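You operate a simulated robot arm through the tools that you are given. There is no shell and no other tool. Be economical: measure what you need, move in short steps, check, and stop when the job is done.

You are at the controls of a simulated robot arm. One attempt, no reset.

TASK
Press the proud rubber stop flush and latch the red-tag doors.
Fine: close by the grips: catch door, rod door, handle, tab.
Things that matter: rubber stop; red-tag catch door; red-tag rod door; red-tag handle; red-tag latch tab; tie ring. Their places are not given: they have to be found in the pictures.

Only the result counts: the job must be done as asked and must still hold three seconds after the hand-in. Knocking over, shifting, dropping, spilling or breaking anything else fails it.

THE ROBOT
A 7-joint arm with a two-finger parallel gripper, fixed in place. Base frame: the origin is at the foot of the arm, x ahead of it, y to its left, z up. Units: mm, degrees, N and s.
With the tool pointing down near the work surface it reaches from about 100 to 580 mm from the base axis. Its first joint turns from -115.0 to 115.0 degrees. Payload 3.91 kg.
The TCP is the grasp point between the finger pads, 30 mm short of the fingertips. In the tool frame z runs along the fingers and y along their closing line. The gripper opens to 110 mm. The fingers are 20 mm wide and 10 mm thick; the gripper's body (48 by 112 mm) begins 55 mm behind the TCP.
Orientation is that of the tool frame in the base frame, as [roll, pitch, yaw] about the fixed x, y, z axes, in that order (R = Rz(yaw) Ry(pitch) Rx(roll)). With the fingers straight down and closing along the base's y, the tool's x points along the base's -x, its y along +y and its z along -z.

THE INTERFACE
- The arm moves only by the tool apply_moves. Its argument "series" is a list that holds one entry, the list of rows, each a list of 7 numbers: the finger opening in mm, from 0 to 110, then the shift along the tool's x, y, z in mm, then the turn, a rotation vector about the tool's x, y, z in degrees. In form: [[[gripper, dx, dy, dz, ax, ay, az], ...]]. A call has 1 to 8 rows; each row shifts and turns the commanded pose from where the row before left it, along the tool's axes as they then stand. Each row takes 0.2 s and may step no farther than 50 mm and 8.6 degrees from the row before; otherwise, or with a gripper value out of range, the whole call is refused. A pose out of reach is approached as far as the arm can. The call stops where the force on the tool passes 90 N (or 10 N more than at its start, if that is more) or the arm is blocked; 0.2 s more then pass. Each finger travels about 108 mm/s and halts on what it meets, pressing with about 22 N; the grip force reading is that of the motor and also rises with nothing between the fingers. The clock runs only during rows and for 0.2 s after the last one: add rows that do not move to give the fingers time. The reply holds the time, the measured pose of the TCP, the force on the tool along the base axes, the opening and the grip force, in the units named above and with some noise.
- Cameras (640 x 400 px; columns grow to the right, rows downward): "scene" is fixed at [398.4, -500.8, 1400.2]; the picture's right is [0.99, 0.11, 0.00], its down [0.11, -0.99, -0.12] and it looks along [-0.01, 0.12, -0.99] (base axes); focal length 214 px, centre (320, 200). "wrist" rides on the gripper at [-36, 0, -57] in the tool frame; the picture's right is [0.00, -1.00, 0.00], its down [0.97, 0.00, -0.24] and it looks along [0.24, 0.00, 0.97] (tool axes); focal length 218 px, centre (320, 200).
- get_image(camera): a new picture of that camera. The clock stands still meanwhile.
- raise_lower(by): slides the trunk up (or, below 0, down) by that many mm; the arm rides with it, the base frame stays. It gives what a move gives, with no picture.
- locate(camera, pixels): there is no depth. For up to 12 entries [column, row, z] of the newest picture of that camera ("zoom" is the newest enlarged one), the place [x, y] in the base frame at which the ray of that pixel passes the height z, good to about 2 mm. The clock stands still meanwhile.
- zoom(camera, box): a new picture of the part [left, top, right, bottom] of that camera's present view, enlarged. The clock stands still meanwhile.
- close_job(): hands the job in; it is judged then, once.

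Keep the steps short. Do not move on a guess: measure, check each grasp and each placing, and mend mistakes. In all there are 80 turns and 38 pictures (those below and enlarged ones count). Leave the gripper open and the arm clear of the work at the hand-in unless told otherwise, and finish with a single line.

The tools are called after "Call:" as a command line: name --argument value ..., lists and objects as JSON in quotes. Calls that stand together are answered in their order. apply_moves: Moves the arm, as the interface text tells. Its arguments: {"type":"object","properties":{"series":{"type":"array"}},"required":["series"]} The other tools are called the same way: raise_lower (by) slides the trunk up or down; get_image (camera) takes a picture; locate (camera, pixels) gives the place at which the rays of pixels pass given heights; zoom (camera, box) takes an enlarged picture of a part of a camera's view; close_job () hands the job in.

At the start:

```text
t: 0.0
ee_pos: [608.6, -235.4, 1115.6]
orientation: [180.0, 0.0, -180.0]
force: [-0.5, -1.0, 0.3]
opening: 110.1
finger_force: 0.0
trunk travel left (down, up): [-775.0, 215.0]
```

scene: 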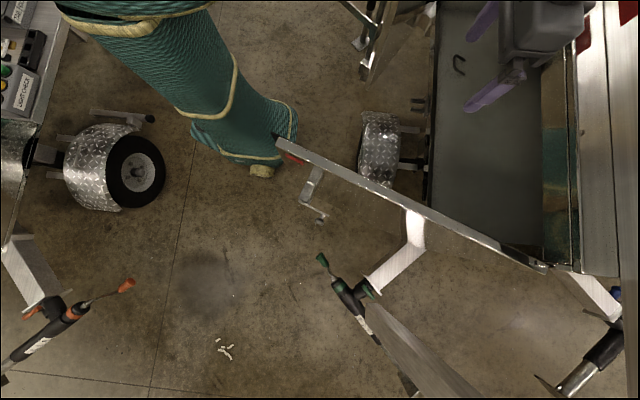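
wrist: 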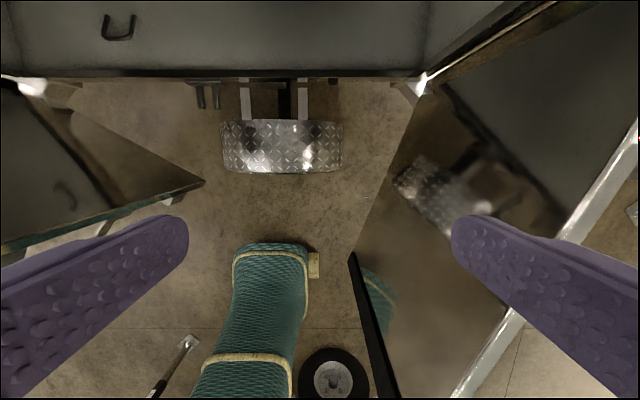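

I see a trailer with two open doors, both partly in view. I'll enlarge the scene picture around the doors before moving anything.

Call:
zoom --camera "scene" --box '[260, 100, 440, 250]'

Call:
zoom --camera "scene" --box '[400, 0, 640, 150]'

Call:
zoom --camera "scene" --box '[320, 0, 480, 100]'

```text
2.67 times, centred on (350, 175) of scene
```

zoom: 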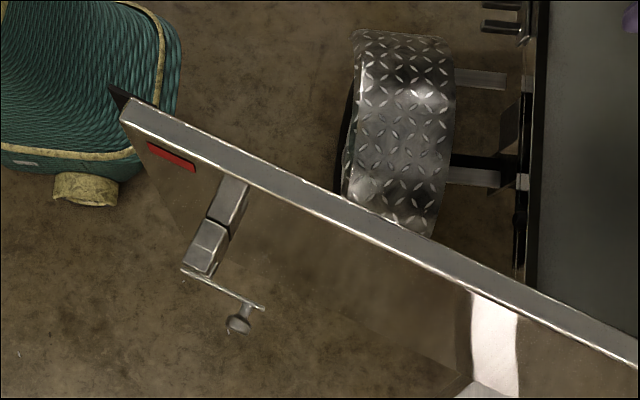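

```text
2.67 times, centred on (520, 75) of scene
```

zoom: 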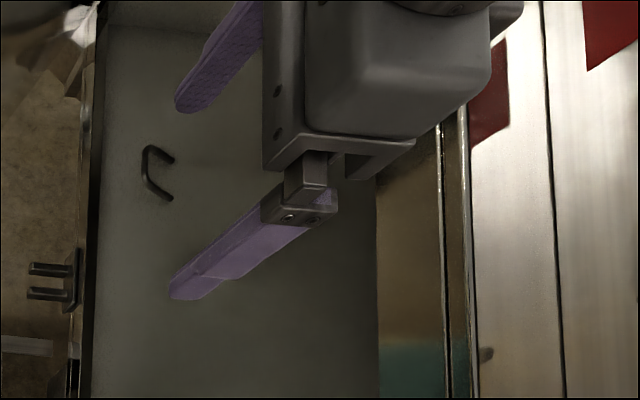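

```text
4.00 times, centred on (400, 50) of scene
```

zoom: 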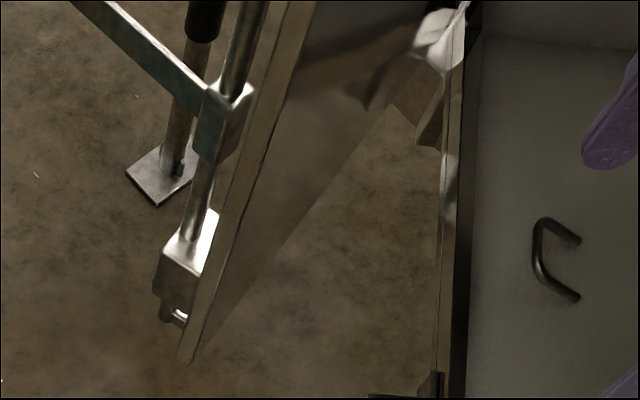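

I read the layout as the trailer opening at about x=830, its deck at about z=523, and both doors open toward the arm. The lower door carries the red tag. I'll turn the tool to look ahead along +x so I can see the door faces.

Call:
apply_moves --series '[[[110, 0, 0, 0, 0, -8.5, 0], [110, 0, 0, 0, 0, -8.5, 0], [110, 0, 0, 0, 0, -8.5, 0], [110, 0, 0, 0, 0, -8.5, 0], [110, 0, 0, 0, 0, -8.5, 0], [110, 0, 0, 0, 0, -8.5, 0], [110, 0, 0, 0, 0, -8.5, 0], [110, 0, 0, 0, 0, -8.5, 0]]]'

Call:
get_image --camera "wrist"

Call:
get_image --camera "scene"

```text
t: 1.8
ee_pos: [609.3, -235.0, 1116.3]
orientation: [179.8, 68.1, 179.9]
force: [-0.8, -0.2, 0.1]
opening: 110.1
finger_force: 0.0
trunk travel left (down, up): [-775.0, 215.0]
```

```text
32 pictures are left
```

wrist: 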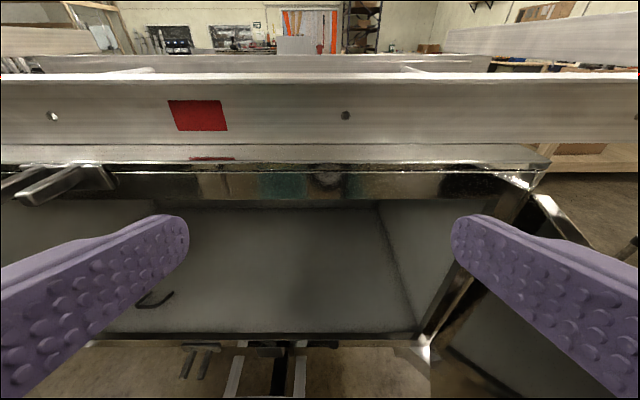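

```text
31 pictures are left
```

scene: 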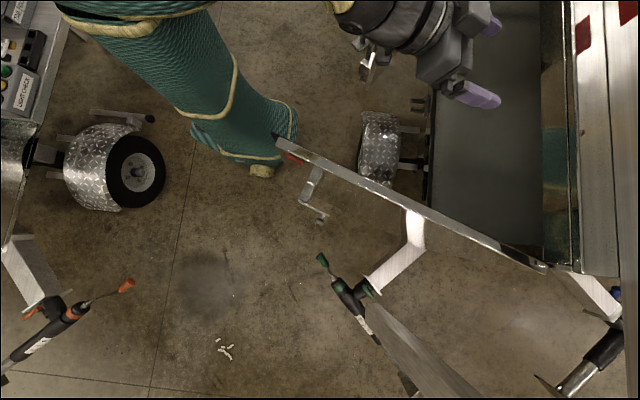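

The compartment is ahead, with a header bar above it. I'll measure door-corner candidates at z=990 and the deck edge at z=523 before lowering between the doors.

Call:
locate --camera "scene" --pixels '[[278, 138, 990], [545, 265, 990], [365, 78, 990], [365, 78, 900], [433, 240, 523], [433, 100, 523], [312, 175, 750], [320, 215, 700], [278, 138, 950], [545, 265, 950]]'

Call:
locate --camera "wrist" --pixels '[[425, 340, 523], [440, 370, 523], [550, 160, 990], [540, 195, 990], [540, 195, 950], [160, 300, 523]]'

```text
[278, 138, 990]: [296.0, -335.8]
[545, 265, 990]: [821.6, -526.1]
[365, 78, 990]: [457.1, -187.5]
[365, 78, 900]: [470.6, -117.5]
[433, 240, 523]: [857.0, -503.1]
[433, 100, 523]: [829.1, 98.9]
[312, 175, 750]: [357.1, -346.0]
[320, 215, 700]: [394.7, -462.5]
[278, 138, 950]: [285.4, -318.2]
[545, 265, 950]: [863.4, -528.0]
```

```text
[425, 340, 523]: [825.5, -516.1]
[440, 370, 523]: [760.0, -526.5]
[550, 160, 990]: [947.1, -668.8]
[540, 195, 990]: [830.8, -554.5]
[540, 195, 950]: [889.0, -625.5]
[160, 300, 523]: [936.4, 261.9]
```

The catch door runs from its hinge at about (825,-526) to a free edge at about (296,-336), with its top at about z=990. I'll level the tool and back away from the opening.

Call:
apply_moves --series '[[[110, 0, 0, 0, 0, -8.5, 0], [110, 0, 0, 0, 0, -8.5, 0], [110, 0, 0, 0, 0, -4.9, 0], [110, 0, 30, -40, 0, 0, 0], [110, 0, 30, -40, 0, 0, 0], [110, 0, 30, -40, 0, 0, 0], [110, 0, 30, -40, 0, 0, 0], [110, 0, 0, 0, 0, 0, 0]]]'

Call:
raise_lower --by -250

Call:
get_image --camera "wrist"

Call:
get_image --camera "scene"

```text
t: 3.6
ee_pos: [490.4, -143.5, 1101.0]
orientation: [135.0, 89.9, 135.1]
force: [0.5, 0.1, 0.2]
opening: 110.1
finger_force: 0.1
out of reach, approached as far as the arm can: row 6, 7
trunk travel left (down, up): [-775.0, 215.0]
```

```text
t: 6.2
ee_pos: [490.4, -145.0, 850.8]
orientation: [132.2, 89.9, 132.4]
force: [-0.2, 0.4, 0.7]
opening: 109.9
finger_force: 0.1
trunk travel left (down, up): [-525.0, 465.0]
```

```text
30 pictures are left
```

wrist: 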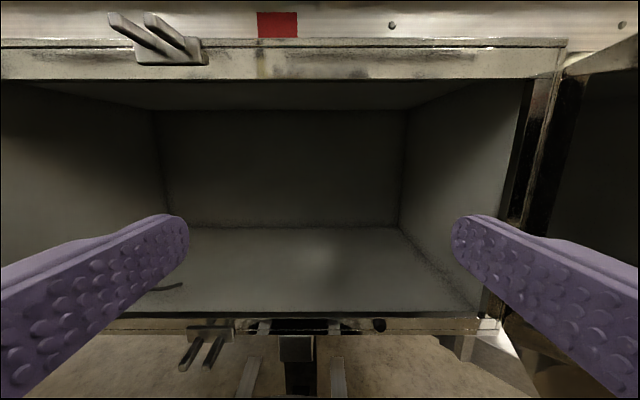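

```text
29 pictures are left
```

scene: 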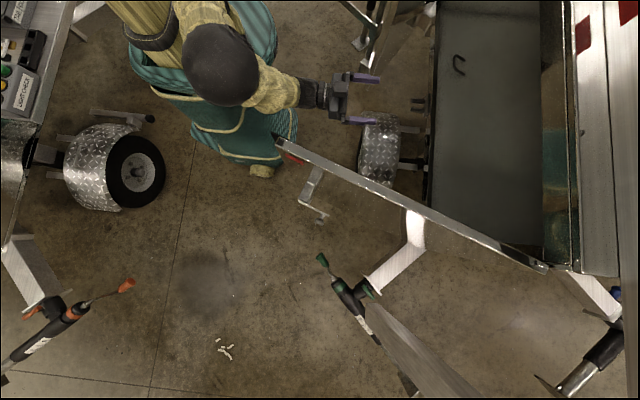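

There's a dark round spot on the sill at (380,326), a possible rubber stop. The rod keepers are at (170,45) and (205,335). I'll enlarge both areas.

Call:
zoom --camera "wrist" --box '[170, 300, 410, 400]'

Call:
zoom --camera "scene" --box '[330, 0, 450, 75]'

```text
2.67 times, centred on (290, 350) of wrist
```

zoom: 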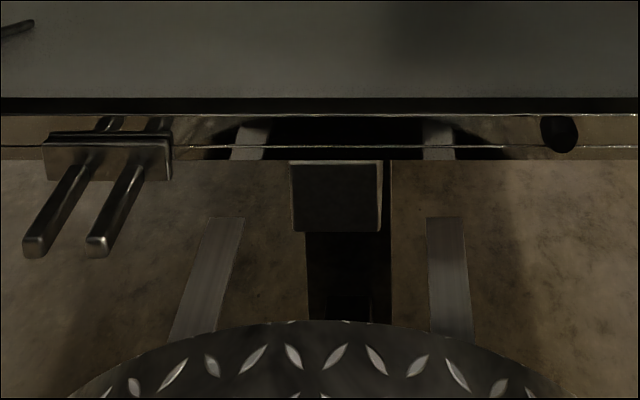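

```text
5.33 times, centred on (390, 38) of scene
```

zoom: 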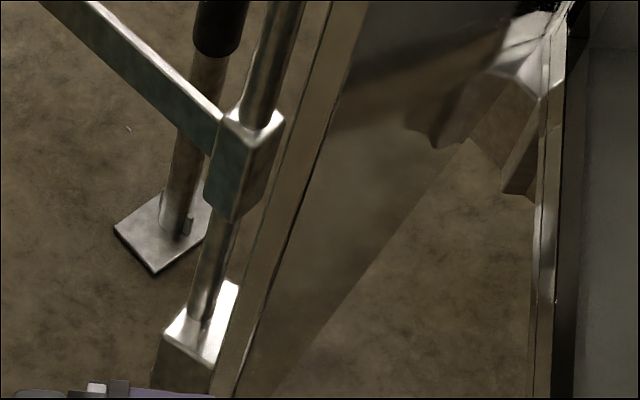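

The dark cylinder at wrist (380,326) stands out of the sill, so it is probably the stop. I'll trace its ray at several heights, along with the keepers.

Call:
locate --camera "wrist" --pixels '[[380, 326, 520], [380, 326, 510], [380, 326, 500], [380, 326, 490], [300, 333, 500], [300, 318, 510], [480, 318, 510], [372, 320, 510], [387, 325, 510], [205, 335, 490], [105, 15, 1040], [200, 60, 1020]]'

```text
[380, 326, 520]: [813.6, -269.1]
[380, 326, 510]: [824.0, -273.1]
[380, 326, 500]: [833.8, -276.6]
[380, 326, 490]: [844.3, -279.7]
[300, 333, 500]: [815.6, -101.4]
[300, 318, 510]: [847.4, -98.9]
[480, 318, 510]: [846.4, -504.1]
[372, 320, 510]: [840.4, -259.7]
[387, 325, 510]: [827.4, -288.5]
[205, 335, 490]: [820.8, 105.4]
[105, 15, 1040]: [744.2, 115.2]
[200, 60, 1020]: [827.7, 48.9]
```

The stop's front is at about (825,-273,508). I'll close the fingers, lower the trunk to stop height and approach partway in y and x.

Call:
raise_lower --by -335

Call:
apply_moves --series '[[[60, 0, -32, 25, 0, 0, 0], [0, 0, -32, 25, 0, 0, 0], [0, 0, -32, 25, 0, 0, 0], [0, 0, -32, 25, 0, 0, 0], [0, 0, 0, 25, 0, 0, 0], [0, 0, 0, 25, 0, 0, 0], [0, 0, 0, 25, 0, 0, 0], [0, 0, 0, 25, 0, 0, 0]]]'

Call:
get_image --camera "wrist"

```text
t: 9.5
ee_pos: [490.8, -143.7, 515.4]
orientation: [133.5, 89.9, 133.6]
force: [0.5, 0.2, 0.0]
opening: 110.2
finger_force: 0.0
trunk travel left (down, up): [-190.0, 800.0]
```

```text
t: 11.3
ee_pos: [691.3, -272.4, 516.6]
orientation: [126.5, 89.8, 126.5]
force: [-0.3, 0.0, 0.2]
opening: 0.0
finger_force: 22.6
trunk travel left (down, up): [-190.0, 800.0]
```

```text
26 pictures are left
```

wrist: 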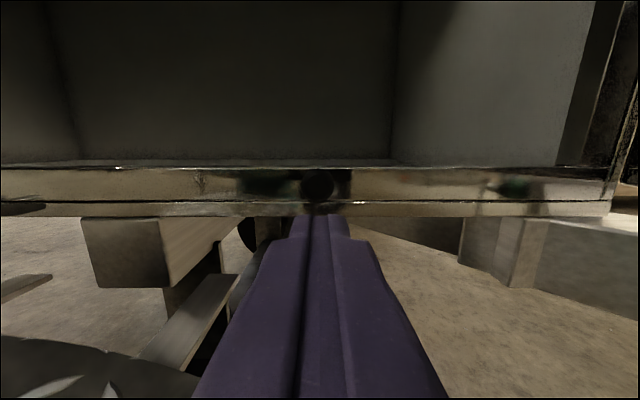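

The stop is at wrist (317,186), about 2 mm up and left of the fingertips. I'll trim for that and advance with closed fingers.

Call:
apply_moves --series '[[[0, -2, 2, 30, 0, 0, 0], [0, 0, 0, 30, 0, 0, 0], [0, 0, 0, 10, 0, 0, 0], [0, 0, 0, 6, 0, 0, 0], [0, 0, 0, 6, 0, 0, 0]]]'

Call:
get_image --camera "wrist"

```text
t: 12.5
ee_pos: [773.5, -269.9, 517.0]
orientation: [134.8, 89.9, 134.8]
force: [0.1, -0.4, -0.1]
opening: 0.1
finger_force: 22.3
trunk travel left (down, up): [-190.0, 800.0]
```

```text
25 pictures are left
```

wrist: 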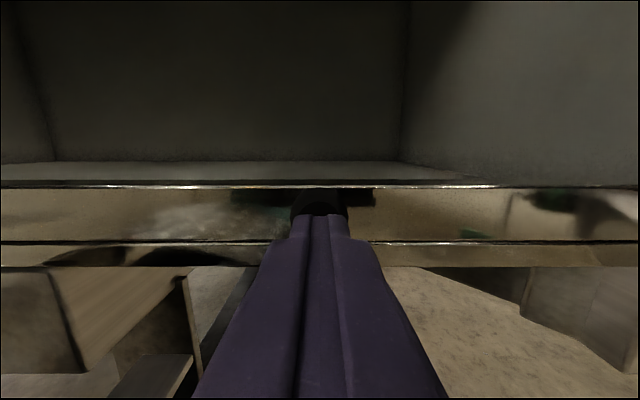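

The fingertips line up with the stop face. I'll advance in small steps to contact.

Call:
apply_moves --series '[[[0, 0, 0, 4, 0, 0, 0], [0, 0, 0, 4, 0, 0, 0], [0, 0, 0, 4, 0, 0, 0], [0, 0, 0, 4, 0, 0, 0]]]'

```text
t: 13.5
ee_pos: [790.1, -270.2, 517.4]
orientation: [156.1, 89.9, 156.2]
force: [-0.3, 0.4, -0.4]
opening: 0.0
finger_force: 22.1
trunk travel left (down, up): [-190.0, 800.0]
```

No contact at tip x=820, so I'll keep advancing.

Call:
apply_moves --series '[[[0, 0, 0, 3, 0, 0, 0], [0, 0, 0, 3, 0, 0, 0], [0, 0, 0, 3, 0, 0, 0], [0, 0, 0, 3, 0, 0, 0]]]'

Call:
get_image --camera "wrist"

```text
t: 14.2
ee_pos: [790.8, -269.6, 517.6]
orientation: [176.8, 89.8, 177.1]
force: [-86.2, 21.9, 12.4]
opening: 0.0
finger_force: 22.2
trunk travel left (down, up): [-190.0, 800.0]
stopped in row 3: the force on the tool passed its limit (the readings are from after the stop); the commanded pose is now the measured one
```

```text
24 pictures are left
```

wrist: 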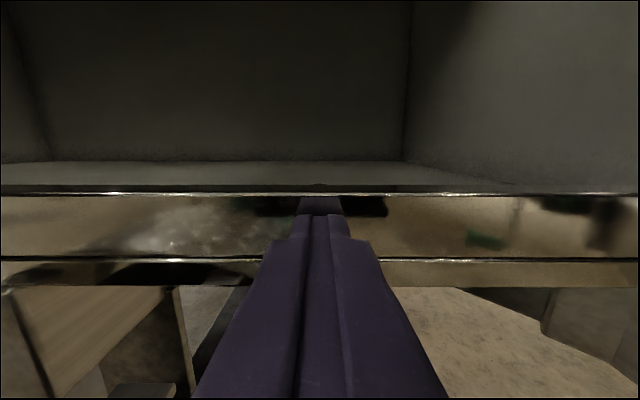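

Hard contact came at tip x≈821, 86 N. I'll back off 60 mm and check whether the stop is flush.

Call:
apply_moves --series '[[[0, 0, 0, -30, 0, 0, 0], [0, -15, 0, -40, 0, 0, 0], [0, -15, 0, -30, 0, 0, 0]]]'

Call:
zoom --camera "wrist" --box '[240, 150, 400, 250]'

```text
t: 14.9
ee_pos: [692.8, -271.1, 543.0]
orientation: [168.9, 89.6, 169.1]
force: [-0.1, 0.3, -0.1]
opening: 0.0
finger_force: 21.9
trunk travel left (down, up): [-190.0, 800.0]
```

```text
4.00 times, centred on (320, 200) of wrist
```

zoom: 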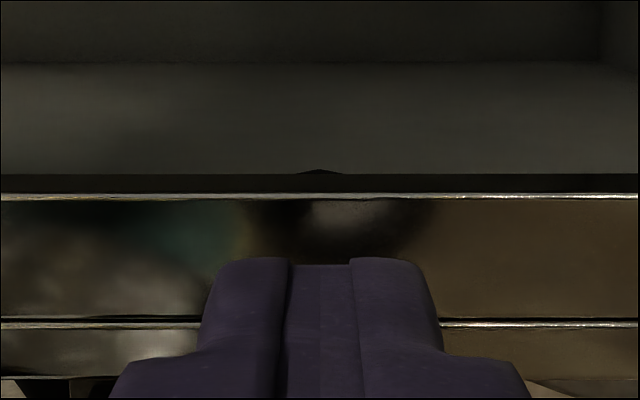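

The fingertips hide that spot. I'll raise the tool and look again.

Call:
apply_moves --series '[[[0, -40, 0, -10, 0, 0, 0], [0, -20, 25, 0, 0, 0, 0]]]'

Call:
zoom --camera "wrist" --box '[240, 200, 440, 325]'

```text
t: 15.6
ee_pos: [684.4, -244.5, 603.5]
orientation: [165.3, 89.4, 165.3]
force: [-0.1, -0.8, 0.1]
opening: 0.3
finger_force: 22.3
trunk travel left (down, up): [-190.0, 800.0]
```

```text
3.20 times, centred on (340, 262) of wrist
```

zoom: 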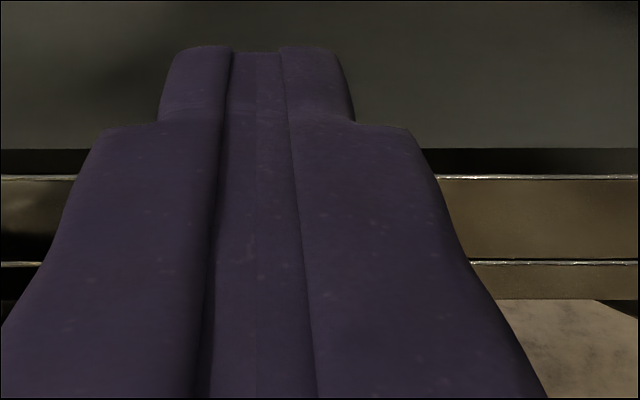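

The closed fingers still block the view. I'll open them, step back and look between them.

Call:
apply_moves --series '[[[110, 0, -13, -30, 0, 0, 0], [110, 0, -13, -20, 0, 0, 0], [110, 0, 0, 0, 0, 0, 0], [110, 0, 0, 0, 0, 0, 0]]]'

Call:
zoom --camera "wrist" --box '[210, 150, 430, 290]'

```text
t: 16.6
ee_pos: [633.8, -273.2, 604.6]
orientation: [168.9, 89.4, 169.1]
force: [-0.4, -0.4, -0.6]
opening: 110.0
finger_force: 0.0
trunk travel left (down, up): [-190.0, 800.0]
```

```text
2.86 times, centred on (320, 220) of wrist
```

zoom: 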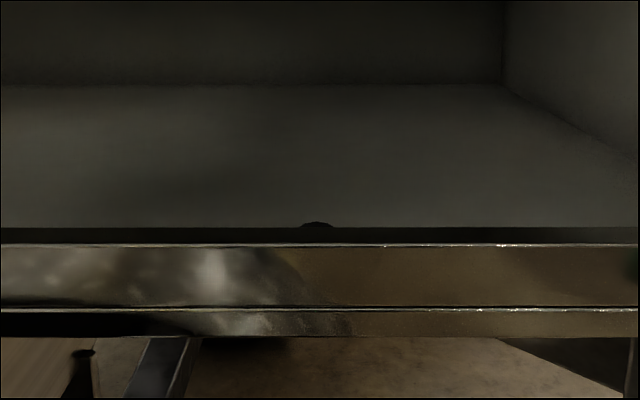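

The stop no longer protrudes from the sill front, so it is flush and held by hard contact. Next is the catch door. I'll raise above the door tops and move around to see its outer face and grip.

Call:
raise_lower --by 500

Call:
apply_moves --series '[[[60, 0, -30, -38, 0, 0, 0], [0, 0, -30, -38, 0, 0, 0], [0, 0, -30, -38, 0, 0, 0], [0, 0, -30, -38, 0, 0, 0], [0, 0, -30, -38, 0, 0, 0], [0, 0, -30, -38, 0, 0, 0], [0, 0, -30, -38, 0, 0, 0], [0, 0, -30, 0, 0, 0, 0]]]'

```text
refused: 500 is not a number from -400 to 400
```

```text
t: 18.1
ee_pos: [407.2, -442.5, 607.1]
orientation: [81.3, 89.4, 85.2]
force: [33.7, 52.7, 5.3]
opening: 0.0
finger_force: 22.3
trunk travel left (down, up): [-190.0, 800.0]
stopped in row 7: the force on the tool passed its limit (the readings are from after the stop); the commanded pose is now the measured one
```

The trunk raise was refused, over the 400 limit, but the next move still ran, so the hand touched the inner face of the catch door with about 62 N. I shouldn't have sent those together. I'll back straight off the door and then check it.

Call:
apply_moves --series '[[[0, 0, 30, 20, 0, 0, 0], [0, 0, 40, 20, 0, 0, 0], [0, 0, 40, 0, 0, 0, 0]]]'

Call:
get_image --camera "scene"

```text
t: 18.9
ee_pos: [436.6, -338.0, 605.6]
orientation: [97.9, 89.3, 100.6]
force: [-0.3, 0.2, 0.0]
opening: 0.0
finger_force: 22.3
trunk travel left (down, up): [-190.0, 800.0]
```

```text
20 pictures are left
```

scene: 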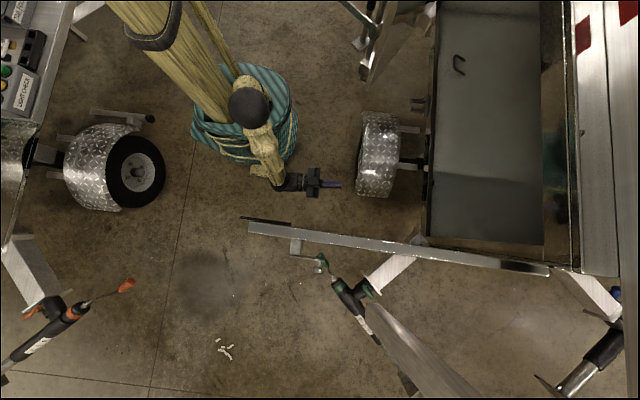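

The door only swung wider, and the jack handle and everything else look unmoved. I'll raise the trunk by 400 alone and confirm it before anything else.

Call:
raise_lower --by 400

Call:
locate --camera "scene" --pixels '[[242, 219, 990], [548, 270, 990], [292, 240, 800], [292, 240, 700], [292, 255, 800], [292, 255, 700], [320, 265, 750], [320, 265, 650], [292, 255, 600]]'

```text
t: 22.7
ee_pos: [436.5, -338.0, 1006.1]
orientation: [97.4, 89.2, 100.1]
force: [-0.7, 0.0, -0.9]
opening: 0.2
finger_force: 21.7
trunk travel left (down, up): [-590.0, 400.0]
```

```text
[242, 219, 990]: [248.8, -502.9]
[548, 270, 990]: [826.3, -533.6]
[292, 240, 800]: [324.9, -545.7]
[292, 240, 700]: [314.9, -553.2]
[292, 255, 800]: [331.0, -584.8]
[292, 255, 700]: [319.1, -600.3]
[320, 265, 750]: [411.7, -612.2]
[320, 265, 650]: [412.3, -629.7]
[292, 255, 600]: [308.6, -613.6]
```

The trunk is up. The catch door now runs from (826,-533) to (249,-503), and its grip hardware sits near (320,-585). I'll raise a further 150 to clear all the tops.

Call:
raise_lower --by 150

```text
t: 24.5
ee_pos: [436.4, -340.3, 1156.3]
orientation: [97.6, 89.2, 100.4]
force: [-0.2, 0.8, 0.1]
opening: 0.0
finger_force: 22.0
trunk travel left (down, up): [-740.0, 250.0]
```

At z=1156 everything is clear below. I'll travel over the door to its outer side.

Call:
apply_moves --series '[[[0, 0, -38, -32, 0, 0, 0], [0, 0, -38, -32, 0, 0, 0], [0, 0, -38, -32, 0, 0, 0], [0, 0, -38, -32, 0, 0, 0], [0, 0, -38, -32, 0, 0, 0], [0, 0, -38, -32, -8, 0, 0], [0, 0, -38, -32, -8, 0, 0], [0, 0, 0, 0, -8, 0, 0]]]'

```text
t: 26.3
ee_pos: [230.7, -608.5, 1165.6]
orientation: [67.2, 88.5, 93.3]
force: [-0.1, -0.2, 2.5]
opening: 0.0
finger_force: 21.2
out of reach, approached as far as the arm can: row 8
trunk travel left (down, up): [-740.0, 250.0]
```

I'm outside the door at (231,-608), with the tips about 45 mm short of the grip hardware in x. I'll back off a little along the tool before lowering.

Call:
apply_moves --series '[[[0, 0, -20, -40, 0, 0, 0], [0, 0, -20, -40, 0, 0, 0]]]'

Call:
raise_lower --by -300

Call:
get_image --camera "wrist"

```text
t: 26.9
ee_pos: [192.7, -609.2, 1147.4]
orientation: [82.8, 89.1, 109.3]
force: [0.4, 0.7, 0.2]
opening: 0.1
finger_force: 22.0
out of reach, approached as far as the arm can: row 1, 2
trunk travel left (down, up): [-740.0, 250.0]
```

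```text
t: 29.9
ee_pos: [190.0, -608.9, 847.5]
orientation: [73.0, 89.2, 99.6]
force: [0.7, 0.4, 0.7]
opening: 0.0
finger_force: 22.4
trunk travel left (down, up): [-440.0, 550.0]
```

```text
19 pictures are left
```

wrist: 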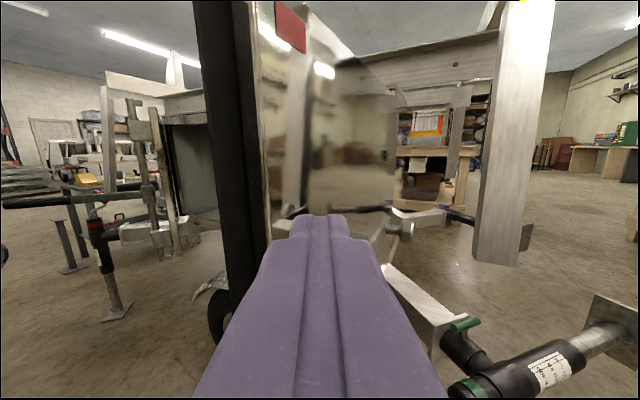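

The catch door's outer face is in view, with its hardware near (390,225) partly behind the fingers. The rod door is at left near (155,170). I'll enlarge both.

Call:
zoom --camera "wrist" --box '[260, 150, 450, 270]'

Call:
zoom --camera "wrist" --box '[0, 70, 240, 330]'

```text
3.33 times, centred on (355, 210) of wrist
```

zoom: 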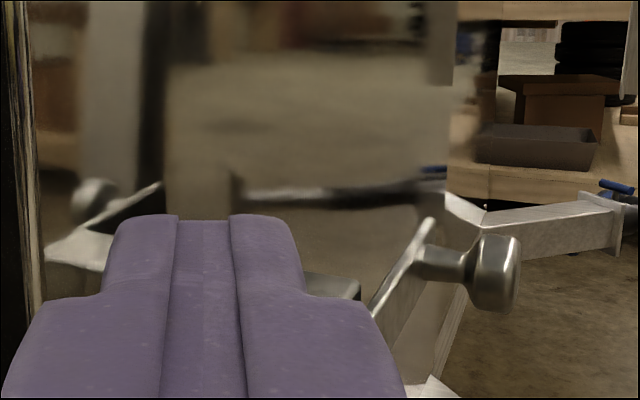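

```text
1.54 times, centred on (120, 200) of wrist
```

zoom: 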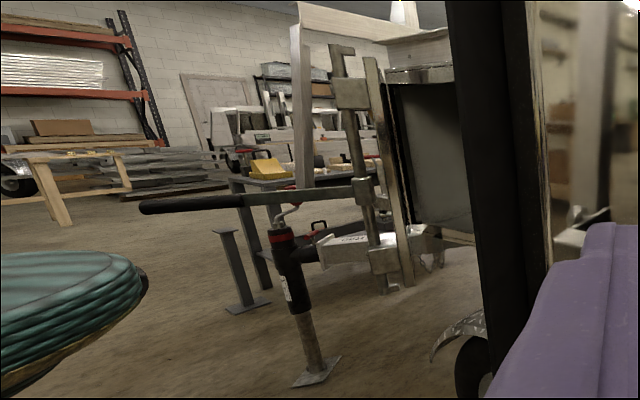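

The catch (with its tab and knob) is at about (300..410,-612,785), and the rod door's handle sticks outward. I'll push the catch door near its free edge, above that hardware, starting with an approach forward at z≈857.

Call:
apply_moves --series '[[[0, -12, 0, 40, 0, 0, 0], [0, 0, 0, 40, 0, 0, 0], [0, 0, 15, 0, 0, 0, 0], [0, 0, 8, 0, 0, 0, 0]]]'

```text
t: 30.9
ee_pos: [250.6, -553.6, 861.2]
orientation: [73.0, 89.2, 99.4]
force: [0.4, -0.3, 0.4]
opening: 0.0
finger_force: 21.7
trunk travel left (down, up): [-440.0, 550.0]
```

The tip is at about (277,-540), beside the outer face. I'll push the free edge slowly along its closing arc.

Call:
apply_moves --series '[[[0, 0, 17, 13, 0, 0, 0], [0, 0, 17, 13, 0, 0, 0], [0, 0, 17, 13, 0, 0, 0], [0, 0, 17, 13, 0, 0, 0], [0, 0, 16, 15, 0, 0, 0], [0, 0, 16, 15, 0, 0, 0], [0, 0, 16, 15, 0, 0, 0], [0, 0, 16, 15, 0, 0, 0]]]'

Call:
get_image --camera "scene"

```text
t: 32.7
ee_pos: [293.9, -384.8, 862.7]
orientation: [73.1, 89.3, 99.6]
force: [0.0, -0.8, -0.1]
opening: 0.0
finger_force: 22.0
trunk travel left (down, up): [-440.0, 550.0]
```

```text
16 pictures are left
```

scene: 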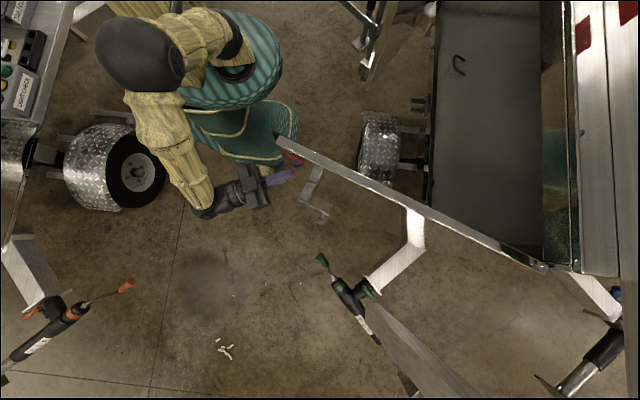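

The door followed the tip to about φ=20°, with no force. I'll carry on along the arc.

Call:
apply_moves --series '[[[0, 0, 15.2, 17.7, 0, 0, 0], [0, 0, 15.2, 17.7, 0, 0, 0], [0, 0, 15.2, 17.7, 0, 0, 0], [0, 0, 15.2, 17.7, 0, 0, 0], [0, 0, 12, 20.8, 0, 0, 0], [0, 0, 12, 20.8, 0, 0, 0], [0, 0, 12, 20.8, 0, 0, 0], [0, 0, 12, 20.8, 0, 0, 0]]]'

```text
t: 34.5
ee_pos: [382.0, -219.0, 865.4]
orientation: [71.8, 89.1, 98.3]
force: [0.6, 0.4, -0.2]
opening: 0.0
finger_force: 22.0
trunk travel left (down, up): [-440.0, 550.0]
```

No contact force, so the door may be coasting ahead of me. I'll go two more arc steps and then look.

Call:
apply_moves --series '[[[0, 0, 7.3, 22.4, 0, 0, 0], [0, 0, 7.3, 22.4, 0, 0, 0], [0, 0, 7.3, 22.4, 0, 0, 0], [0, 0, 7.3, 22.4, 0, 0, 0], [0, 0, 4, 23, 0, 0, 0], [0, 0, 4, 23, 0, 0, 0], [0, 0, 4, 23, 0, 0, 0], [0, 0, 4, 23, 0, 0, 0]]]'

Call:
get_image --camera "scene"

```text
t: 36.3
ee_pos: [524.3, -97.2, 865.2]
orientation: [73.7, 89.2, 100.5]
force: [0.0, -0.2, -0.3]
opening: 0.0
finger_force: 21.7
trunk travel left (down, up): [-440.0, 550.0]
```

```text
15 pictures are left
```

scene: 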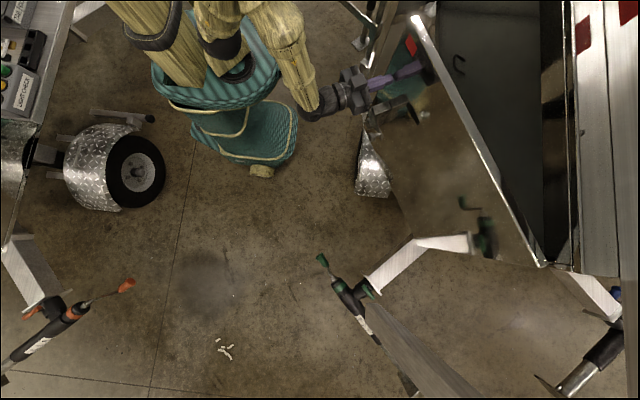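

The door is at about φ=60°, with the tip still behind it. I'll keep pushing and straighten the tool toward +x.

Call:
apply_moves --series '[[[0, 0, -0.6, 23, 0, 0, 0], [0, 0, -0.6, 23, 0, 0, 0], [0, 0, -0.6, 23, 0, 0, 0], [0, 0, -0.6, 23, 0, 0, 0], [0, 0, -1.4, 23.7, 6.5, 0, 0], [0, 0, 1.3, 23.7, 6.5, 0, 0], [0, 0, 4, 23.4, 6.5, 0, 0], [0, 0, 6.6, 22.8, 6.5, 0, 0]]]'

```text
t: 38.1
ee_pos: [694.2, -20.5, 864.9]
orientation: [101.8, 89.2, 102.5]
force: [0.0, -1.1, 0.1]
opening: 0.0
finger_force: 21.9
trunk travel left (down, up): [-440.0, 550.0]
```

The tip is at x≈724. I'll advance in smaller steps until the door meets the frame.

Call:
apply_moves --series '[[[0, 0, 0, 15, 0, 0, 0], [0, 0, 0, 15, 0, 0, 0], [0, 0, 0, 12, 0, 0, 0], [0, 0, 0, 8, 0, 0, 0], [0, 0, 0, 6, 0, 0, 0], [0, 0, 0, 6, 0, 0, 0], [0, 0, 0, 5, 0, 0, 0], [0, 0, 0, 5, 0, 0, 0]]]'

Call:
get_image --camera "scene"

```text
t: 39.9
ee_pos: [766.5, -20.1, 866.4]
orientation: [100.7, 89.3, 101.4]
force: [-4.7, 0.0, -0.1]
opening: 0.2
finger_force: 21.6
trunk travel left (down, up): [-440.0, 550.0]
```

```text
14 pictures are left
```

scene: 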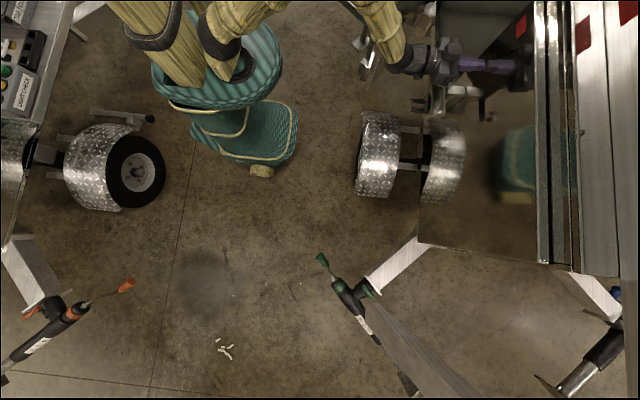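

The door is nearly parallel to the opening, with first contact around 5 N. I'll press in small steps until it seats.

Call:
apply_moves --series '[[[0, 0, 0, 4, 0, 0, 0], [0, 0, 0, 4, 0, 0, 0], [0, 0, 0, 4, 0, 0, 0], [0, 0, 0, 4, 0, 0, 0], [0, 0, 0, 4, 0, 0, 0], [0, 0, 0, 4, 0, 0, 0]]]'

```text
t: 40.6
ee_pos: [765.5, -19.9, 867.4]
orientation: [127.4, 89.1, 128.1]
force: [-64.6, -1.5, 9.0]
opening: 0.1
finger_force: 22.1
trunk travel left (down, up): [-440.0, 550.0]
stopped in row 3: the force on the tool passed its limit (the readings are from after the stop); the commanded pose is now the measured one
```

The catch door is seated at tip x≈796 with a hard stop. I'll back off and look at the catch, tab and rod door.

Call:
apply_moves --series '[[[0, 0, 0, -40, 0, 0, 0], [0, 0, 0, -40, 0, 0, 0], [0, 0, -10, -40, 0, 0, 0], [0, -20, -15, -40, 0, 0, 0], [0, -20, -15, -40, 0, 0, 0]]]'

Call:
get_image --camera "wrist"

```text
t: 41.8
ee_pos: [573.7, -61.6, 904.6]
orientation: [140.6, 88.7, 141.3]
force: [0.3, 0.1, -0.6]
opening: 0.0
finger_force: 21.5
trunk travel left (down, up): [-440.0, 550.0]
```

```text
13 pictures are left
```

wrist: 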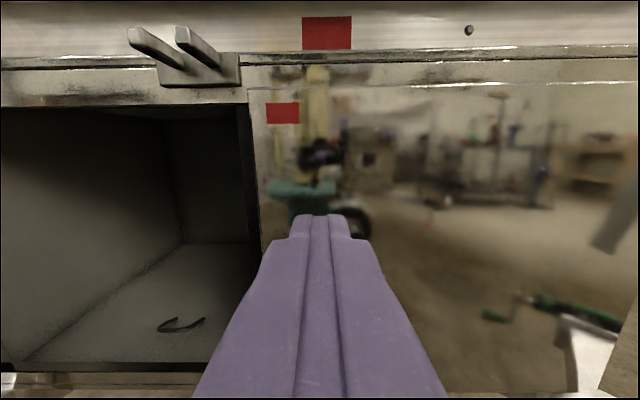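

The catch door edge is closed at wrist column ~250 and the keepers are at (185,60). From both views the rod bracket triangulates to about (520,217,721), so that door is open about 38°, with the handle pointing outward. I'll raise above everything before crossing over.

Call:
raise_lower --by 200

```text
t: 44.0
ee_pos: [573.8, -60.8, 1104.0]
orientation: [141.4, 88.7, 142.0]
force: [0.2, -1.0, -0.3]
opening: 0.0
finger_force: 22.0
trunk travel left (down, up): [-640.0, 350.0]
```

I'm at z=1104. I'll cross toward +y and then back in x, to look down at the rod door.

Call:
apply_moves --series '[[[0, 0, 45, 0, 0, 0, 0], [0, 0, 45, 0, 0, 0, 0], [0, 0, 45, 0, 0, 0, 0], [0, 0, 42, -25, 0, 0, 0], [0, 0, 42, -25, 0, 0, 0], [0, 0, 42, -25, 0, 0, 0], [0, 0, 42, -25, 0, 0, 0], [0, 0, 0, -20, 0, 0, 0]]]'

Call:
get_image --camera "wrist"

```text
t: 45.8
ee_pos: [447.7, 239.1, 1110.4]
orientation: [139.4, 88.8, 140.2]
force: [0.5, 0.3, 0.5]
opening: 0.0
finger_force: 21.9
trunk travel left (down, up): [-640.0, 350.0]
```

```text
12 pictures are left
```

wrist: 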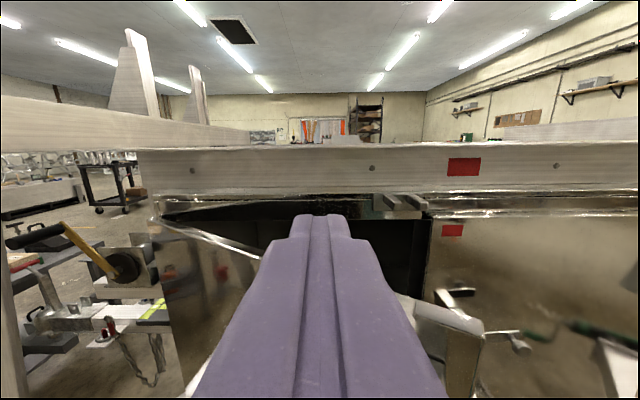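

The rod door is at left, running from its hinge at (160,215). I'll enlarge the area right of the fingers to read the catch, tab and rod hardware.

Call:
zoom --camera "wrist" --box '[360, 180, 600, 400]'

```text
1.82 times, centred on (480, 290) of wrist
```

zoom: 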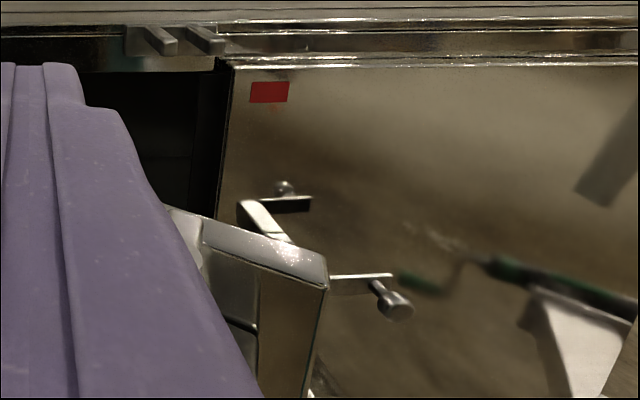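

The block at zoom (170–328, 210–400) looks like the rod door's free-end top corner, seen close up. I'll measure it along with the hinge corner.

Call:
locate --camera "wrist" --pixels '[[484, 337, 990], [448, 345, 990], [415, 303, 990], [165, 217, 990], [258, 254, 990], [505, 335, 780], [518, 345, 780], [440, 295, 790], [470, 185, 1100], [427, 220, 990]]'

Call:
locate --camera "scene" --pixels '[[376, 29, 721], [376, 29, 760], [365, 78, 510], [365, 78, 480], [362, 15, 721], [345, 0, 721], [345, 0, 760]]'

```text
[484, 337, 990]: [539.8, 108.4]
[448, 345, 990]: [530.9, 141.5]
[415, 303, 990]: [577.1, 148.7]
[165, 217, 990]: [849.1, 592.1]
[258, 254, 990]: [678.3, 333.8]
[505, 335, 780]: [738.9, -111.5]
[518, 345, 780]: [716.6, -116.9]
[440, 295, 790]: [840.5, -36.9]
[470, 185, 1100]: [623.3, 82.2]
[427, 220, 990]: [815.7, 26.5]
```

```text
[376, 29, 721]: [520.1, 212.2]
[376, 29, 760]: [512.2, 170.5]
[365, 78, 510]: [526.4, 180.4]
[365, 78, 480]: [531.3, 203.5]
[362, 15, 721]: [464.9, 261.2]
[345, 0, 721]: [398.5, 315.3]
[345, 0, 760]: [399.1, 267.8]
```

The rod door runs from its hinge at (826,600) to a free end near (530,125), with the rod and handle base near (520,212). A straight +x push at y≈239, z≈900 passes above the handle (z≈721) and clear of the rod. I'll lower to that height.

Call:
raise_lower --by -205

```text
t: 48.0
ee_pos: [449.1, 239.5, 905.9]
orientation: [140.8, 88.8, 141.7]
force: [0.1, -0.3, 1.0]
opening: 0.0
finger_force: 22.2
trunk travel left (down, up): [-435.0, 555.0]
```

No contact on the way down. I'll push +x.

Call:
apply_moves --series '[[[0, 0, 0, 25, 0, 0, 0], [0, 0, 0, 25, 0, 0, 0], [0, 0, 0, 25, 0, 0, 0], [0, 0, 0, 25, 0, 0, 0], [0, 0, 0, 25, 0, 0, 0], [0, 0, 0, 25, 0, 0, 0], [0, 0, 0, 25, 0, 0, 0], [0, 0, 0, 25, 0, 0, 0]]]'

```text
t: 49.8
ee_pos: [649.6, 243.5, 900.6]
orientation: [141.7, 88.8, 142.4]
force: [-1.0, -0.5, -0.3]
opening: 0.2
finger_force: 22.0
trunk travel left (down, up): [-435.0, 555.0]
```

The tip is at x≈680. I'll advance more slowly toward the frame.

Call:
apply_moves --series '[[[0, 0, 0, 20, 0, 0, 0], [0, 0, 0, 20, 0, 0, 0], [0, 0, 0, 20, 0, 0, 0], [0, 0, 0, 16, 0, 0, 0], [0, 0, 0, 12, 0, 0, 0], [0, 0, 0, 10, 0, 0, 0], [0, 0, 0, 8, 0, 0, 0], [0, 0, 0, 5, 0, 0, 0]]]'

```text
t: 51.6
ee_pos: [760.5, 244.0, 899.4]
orientation: [141.8, 88.8, 142.5]
force: [0.0, 0.2, 0.3]
opening: 0.0
finger_force: 21.5
trunk travel left (down, up): [-435.0, 555.0]
```

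Call:
apply_moves --series '[[[0, 0, 0, 4, 0, 0, 0], [0, 0, 0, 4, 0, 0, 0], [0, 0, 0, 4, 0, 0, 0], [0, 0, 0, 4, 0, 0, 0], [0, 0, 0, 4, 0, 0, 0]]]'

Call:
get_image --camera "wrist"

```text
t: 52.6
ee_pos: [766.4, 245.6, 900.5]
orientation: [145.1, 88.5, 145.7]
force: [-62.4, -16.5, 6.8]
opening: 0.1
finger_force: 21.7
trunk travel left (down, up): [-435.0, 555.0]
stopped in row 4: the force on the tool passed its limit (the readings are from after the stop); the commanded pose is now the measured one
```

```text
10 pictures are left
```

wrist: 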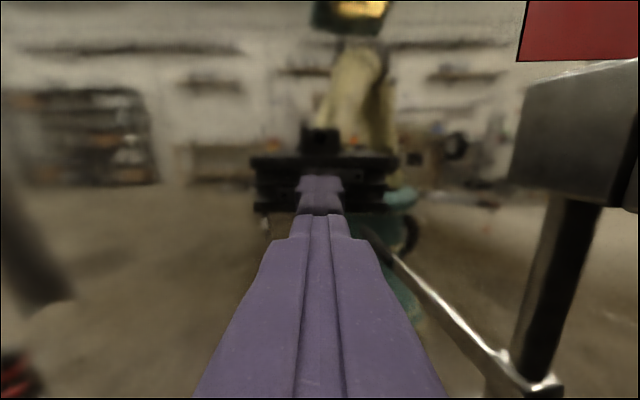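

The rod door hit a hard stop at tip x≈796, the same plane as the catch door, and the rod is at the right edge of the picture. I'll back off above the handle for a front view of the handle, catch and tab.

Call:
apply_moves --series '[[[0, 0, 0, -45, 0, 0, 0], [0, 0, -20, -45, 0, 0, 0], [0, 0, -30, -35, 0, 0, 0], [0, 0, -35, -30, 0, 0, 0], [0, 0, -40, -20, 0, 0, 0], [0, 0, -40, -20, 0, 0, 0], [30, 0, -40, -20, 0, 0, 0], [110, 0, -20, 0, 0, 0, 0]]]'

Call:
get_image --camera "wrist"

```text
t: 54.4
ee_pos: [560.1, 16.7, 898.4]
orientation: [155.5, 88.1, 156.4]
force: [0.0, 0.7, -0.1]
opening: 109.8
finger_force: 0.1
trunk travel left (down, up): [-435.0, 555.0]
```

```text
9 pictures are left
```

wrist: 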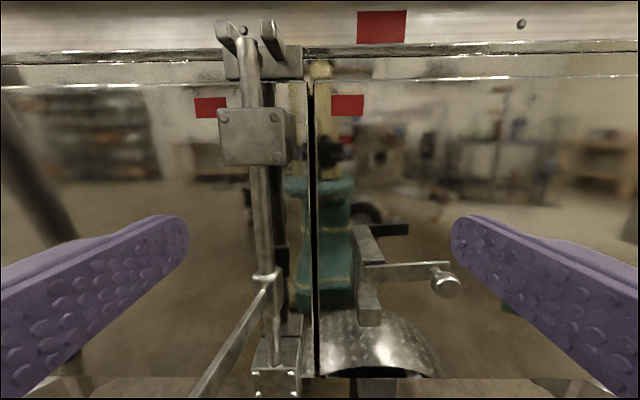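

Both doors are shut, with the rod hook beside the keeper prongs and the handle pointing at me. I'll enlarge the handle, catch and tab area.

Call:
zoom --camera "wrist" --box '[180, 210, 480, 400]'

Call:
locate --camera "wrist" --pixels '[[268, 280, 740], [268, 280, 730], [365, 230, 800], [365, 230, 790], [370, 320, 690], [370, 320, 700], [372, 268, 750], [440, 266, 760], [447, 286, 740], [447, 286, 760], [200, 395, 740], [250, 30, 1040]]'

```text
2.11 times, centred on (330, 305) of wrist
```

zoom: 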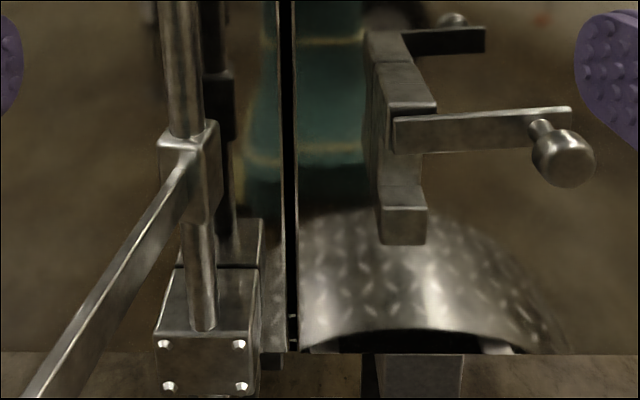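

```text
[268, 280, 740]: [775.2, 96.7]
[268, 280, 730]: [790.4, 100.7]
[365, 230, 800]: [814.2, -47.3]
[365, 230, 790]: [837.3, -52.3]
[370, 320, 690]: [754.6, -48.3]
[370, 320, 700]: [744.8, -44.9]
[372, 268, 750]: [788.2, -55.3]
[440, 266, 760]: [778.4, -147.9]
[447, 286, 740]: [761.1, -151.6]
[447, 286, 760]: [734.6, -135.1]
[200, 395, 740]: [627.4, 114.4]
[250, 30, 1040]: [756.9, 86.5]
```

The catch is a fork at about (755,-48) with its slot at z≈722–751, level with the handle (z≈735). The tab is pivoted on the fork's upper block, open toward -y, with its knob at about (735,-140,758). I'll close the fingers, move above the +y side of the handle and yaw toward -y.

Call:
apply_moves --series '[[[60, 0, 34, -20, 0, -1.9, 0], [0, 0, 34, -20, 0, 0, 0], [0, 0, 34, -20, 0, 0, 0], [0, 0, 34, -20, 0, 0, 0], [0, 0, 34, -21, 0, 0, 0], [0, 0, 0, 0, 7.5, 0, 0], [0, 0, 0, 0, 7.5, 0, 0], [0, 0, 0, 0, 7.5, 0, 0]]]'

Call:
apply_moves --series '[[[0, 0, 0, 0, 7.5, 0, 0], [0, 0, 0, 0, 7.5, 0, 0], [0, 0, 0, 0, 7.5, 0, 0]]]'

Call:
get_image --camera "wrist"

```text
t: 56.2
ee_pos: [472.2, 192.9, 903.3]
orientation: [96.2, 89.4, 74.5]
force: [-0.4, 0.4, 0.9]
opening: 0.0
finger_force: 21.9
out of reach, approached as far as the arm can: row 2, 3
trunk travel left (down, up): [-435.0, 555.0]
```

```text
t: 57.0
ee_pos: [472.1, 192.8, 901.9]
orientation: [117.1, 89.1, 72.8]
force: [0.3, -1.0, -0.1]
opening: 0.0
finger_force: 21.9
trunk travel left (down, up): [-435.0, 555.0]
```

```text
7 pictures are left
```

wrist: 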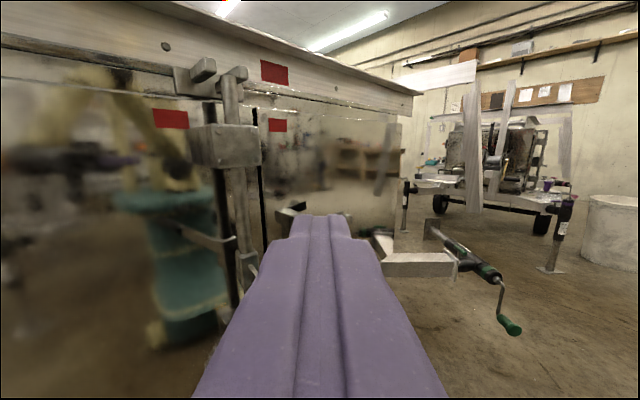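

The tool is yawed about -44° with the tip at about (494,171), some 40 mm on the +y side of the handle. I'll lower to handle height.

Call:
raise_lower --by -166

Call:
get_image --camera "wrist"

```text
t: 58.8
ee_pos: [472.7, 191.8, 735.8]
orientation: [117.5, 89.2, 73.3]
force: [-0.2, 0.3, -0.3]
opening: 0.1
finger_force: 22.2
trunk travel left (down, up): [-269.0, 721.0]
```

```text
6 pictures are left
```

wrist: 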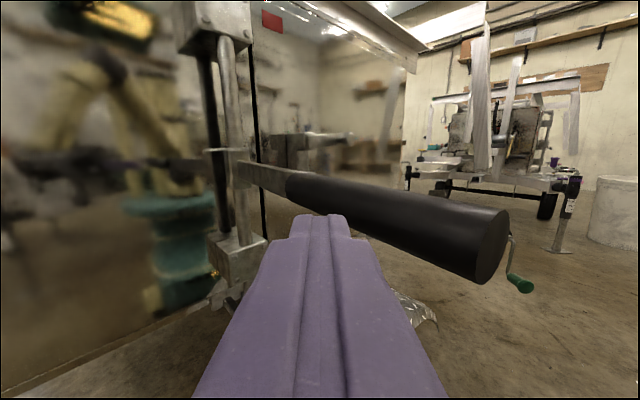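

The grip is dead ahead of the fingertip at the right height. I'll sweep the handle along its arc toward -y.

Call:
apply_moves --series '[[[0, 0, -19.1, 17.3, 0, 0, 0], [0, 0, -19.1, 17.3, 0, 0, 0], [0, 0, -19.1, 17.3, 0, 0, 0], [0, 0, -19.1, 17.3, 0, 0, 0], [0, 0, -19.1, 17.3, 0, 0, 0], [0, 0, -11.7, 22.3, 0, 0, 0], [0, 0, -11.7, 22.3, 0, 0, 0], [0, 0, -11.7, 22.3, 0, 0, 0]]]'

```text
t: 60.6
ee_pos: [491.6, -9.1, 734.3]
orientation: [117.7, 89.2, 73.5]
force: [-0.5, -0.2, -0.7]
opening: 0.4
finger_force: 21.9
trunk travel left (down, up): [-269.0, 721.0]
```

No resistance, so I'll continue the arc.

Call:
apply_moves --series '[[[0, 0, -3.9, 18.6, 0, 0, 0], [0, 0, -3.9, 18.6, 0, 0, 0], [0, 0, -3.9, 18.6, 0, 0, 0], [0, 0, -3.9, 18.6, 0, 0, 0], [0, 0, 0.8, 18.9, 0, 0, 0], [0, 0, 0.8, 18.9, 0, 0, 0], [0, 0, 0.8, 18.9, 0, 0, 0], [0, 0, 0.8, 18.9, 0, 0, 0]]]'

Call:
get_image --camera "wrist"

```text
t: 62.4
ee_pos: [591.6, -122.9, 732.6]
orientation: [116.3, 89.2, 72.0]
force: [0.1, -0.3, -0.2]
opening: 0.1
finger_force: 22.4
trunk travel left (down, up): [-269.0, 721.0]
```

```text
5 pictures are left
```

wrist: 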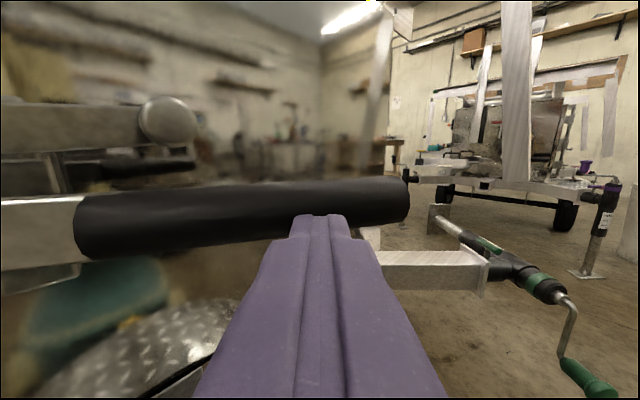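

The handle is about 60° round, the knob sits clear above it, and the tip is on the grip near its end. I'll continue while straightening the tool to +x.

Call:
apply_moves --series '[[[0, 0, 3.8, 24.6, -7.3, 0, 0], [0, 0, 0.9, 25, -7.3, 0, 0], [0, 0, -2.4, 24.9, -7.3, 0, 0], [0, 0, 1.6, 18, -7.3, 0, 0], [0, 0, -0.7, 18, -7.3, 0, 0], [0, 0, -3.1, 17.8, -7.3, 0, 0]]]'

```text
t: 63.8
ee_pos: [703.3, -182.6, 733.3]
orientation: [77.1, 89.2, 76.7]
force: [0.5, -0.6, -0.2]
opening: 0.0
finger_force: 22.3
trunk travel left (down, up): [-269.0, 721.0]
```

The tip is at x≈733. I'll press in small steps until the handle seats.

Call:
apply_moves --series '[[[0, 0, 0, 5, 0, 0, 0], [0, 0, 0, 4, 0, 0, 0], [0, 0, 0, 4, 0, 0, 0], [0, 0, 0, 4, 0, 0, 0], [0, 0, 0, 4, 0, 0, 0], [0, 0, 0, 4, 0, 0, 0], [0, 0, 0, 4, 0, 0, 0]]]'

```text
t: 64.9
ee_pos: [712.1, -182.6, 732.7]
orientation: [98.0, 89.4, 97.5]
force: [-60.7, 7.8, 7.6]
opening: 0.1
finger_force: 22.0
trunk travel left (down, up): [-269.0, 721.0]
stopped in row 5: the force on the tool passed its limit (the readings are from after the stop); the commanded pose is now the measured one
```

The handle hit a hard stop at tip x≈742. I'll back off and up to look at the handle in the fork and at the tab.

Call:
apply_moves --series '[[[0, 0, 0, -40, 0, 0, 0], [0, 0, 0, -40, 0, 0, 0], [40, -25, 20, -40, 0, 0, 0], [110, -35, 25, -15, 0, 0, 0], [110, -30, 25, 0, 0, 0, 0], [110, 0, 0, 0, 0, 0, 0]]]'

Call:
get_image --camera "wrist"

```text
refused: row 3 steps farther than a row can; nothing moved
```

```text
4 pictures are left
```

wrist: 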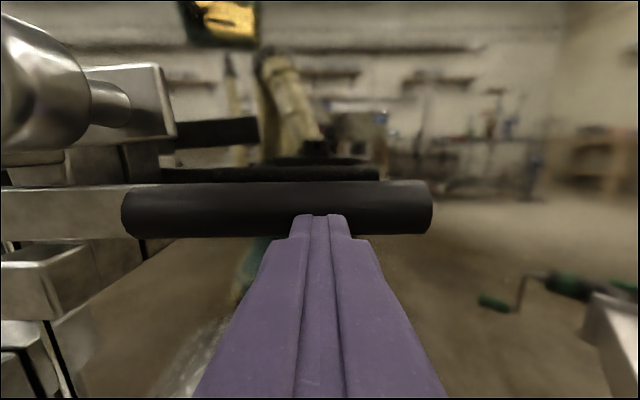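

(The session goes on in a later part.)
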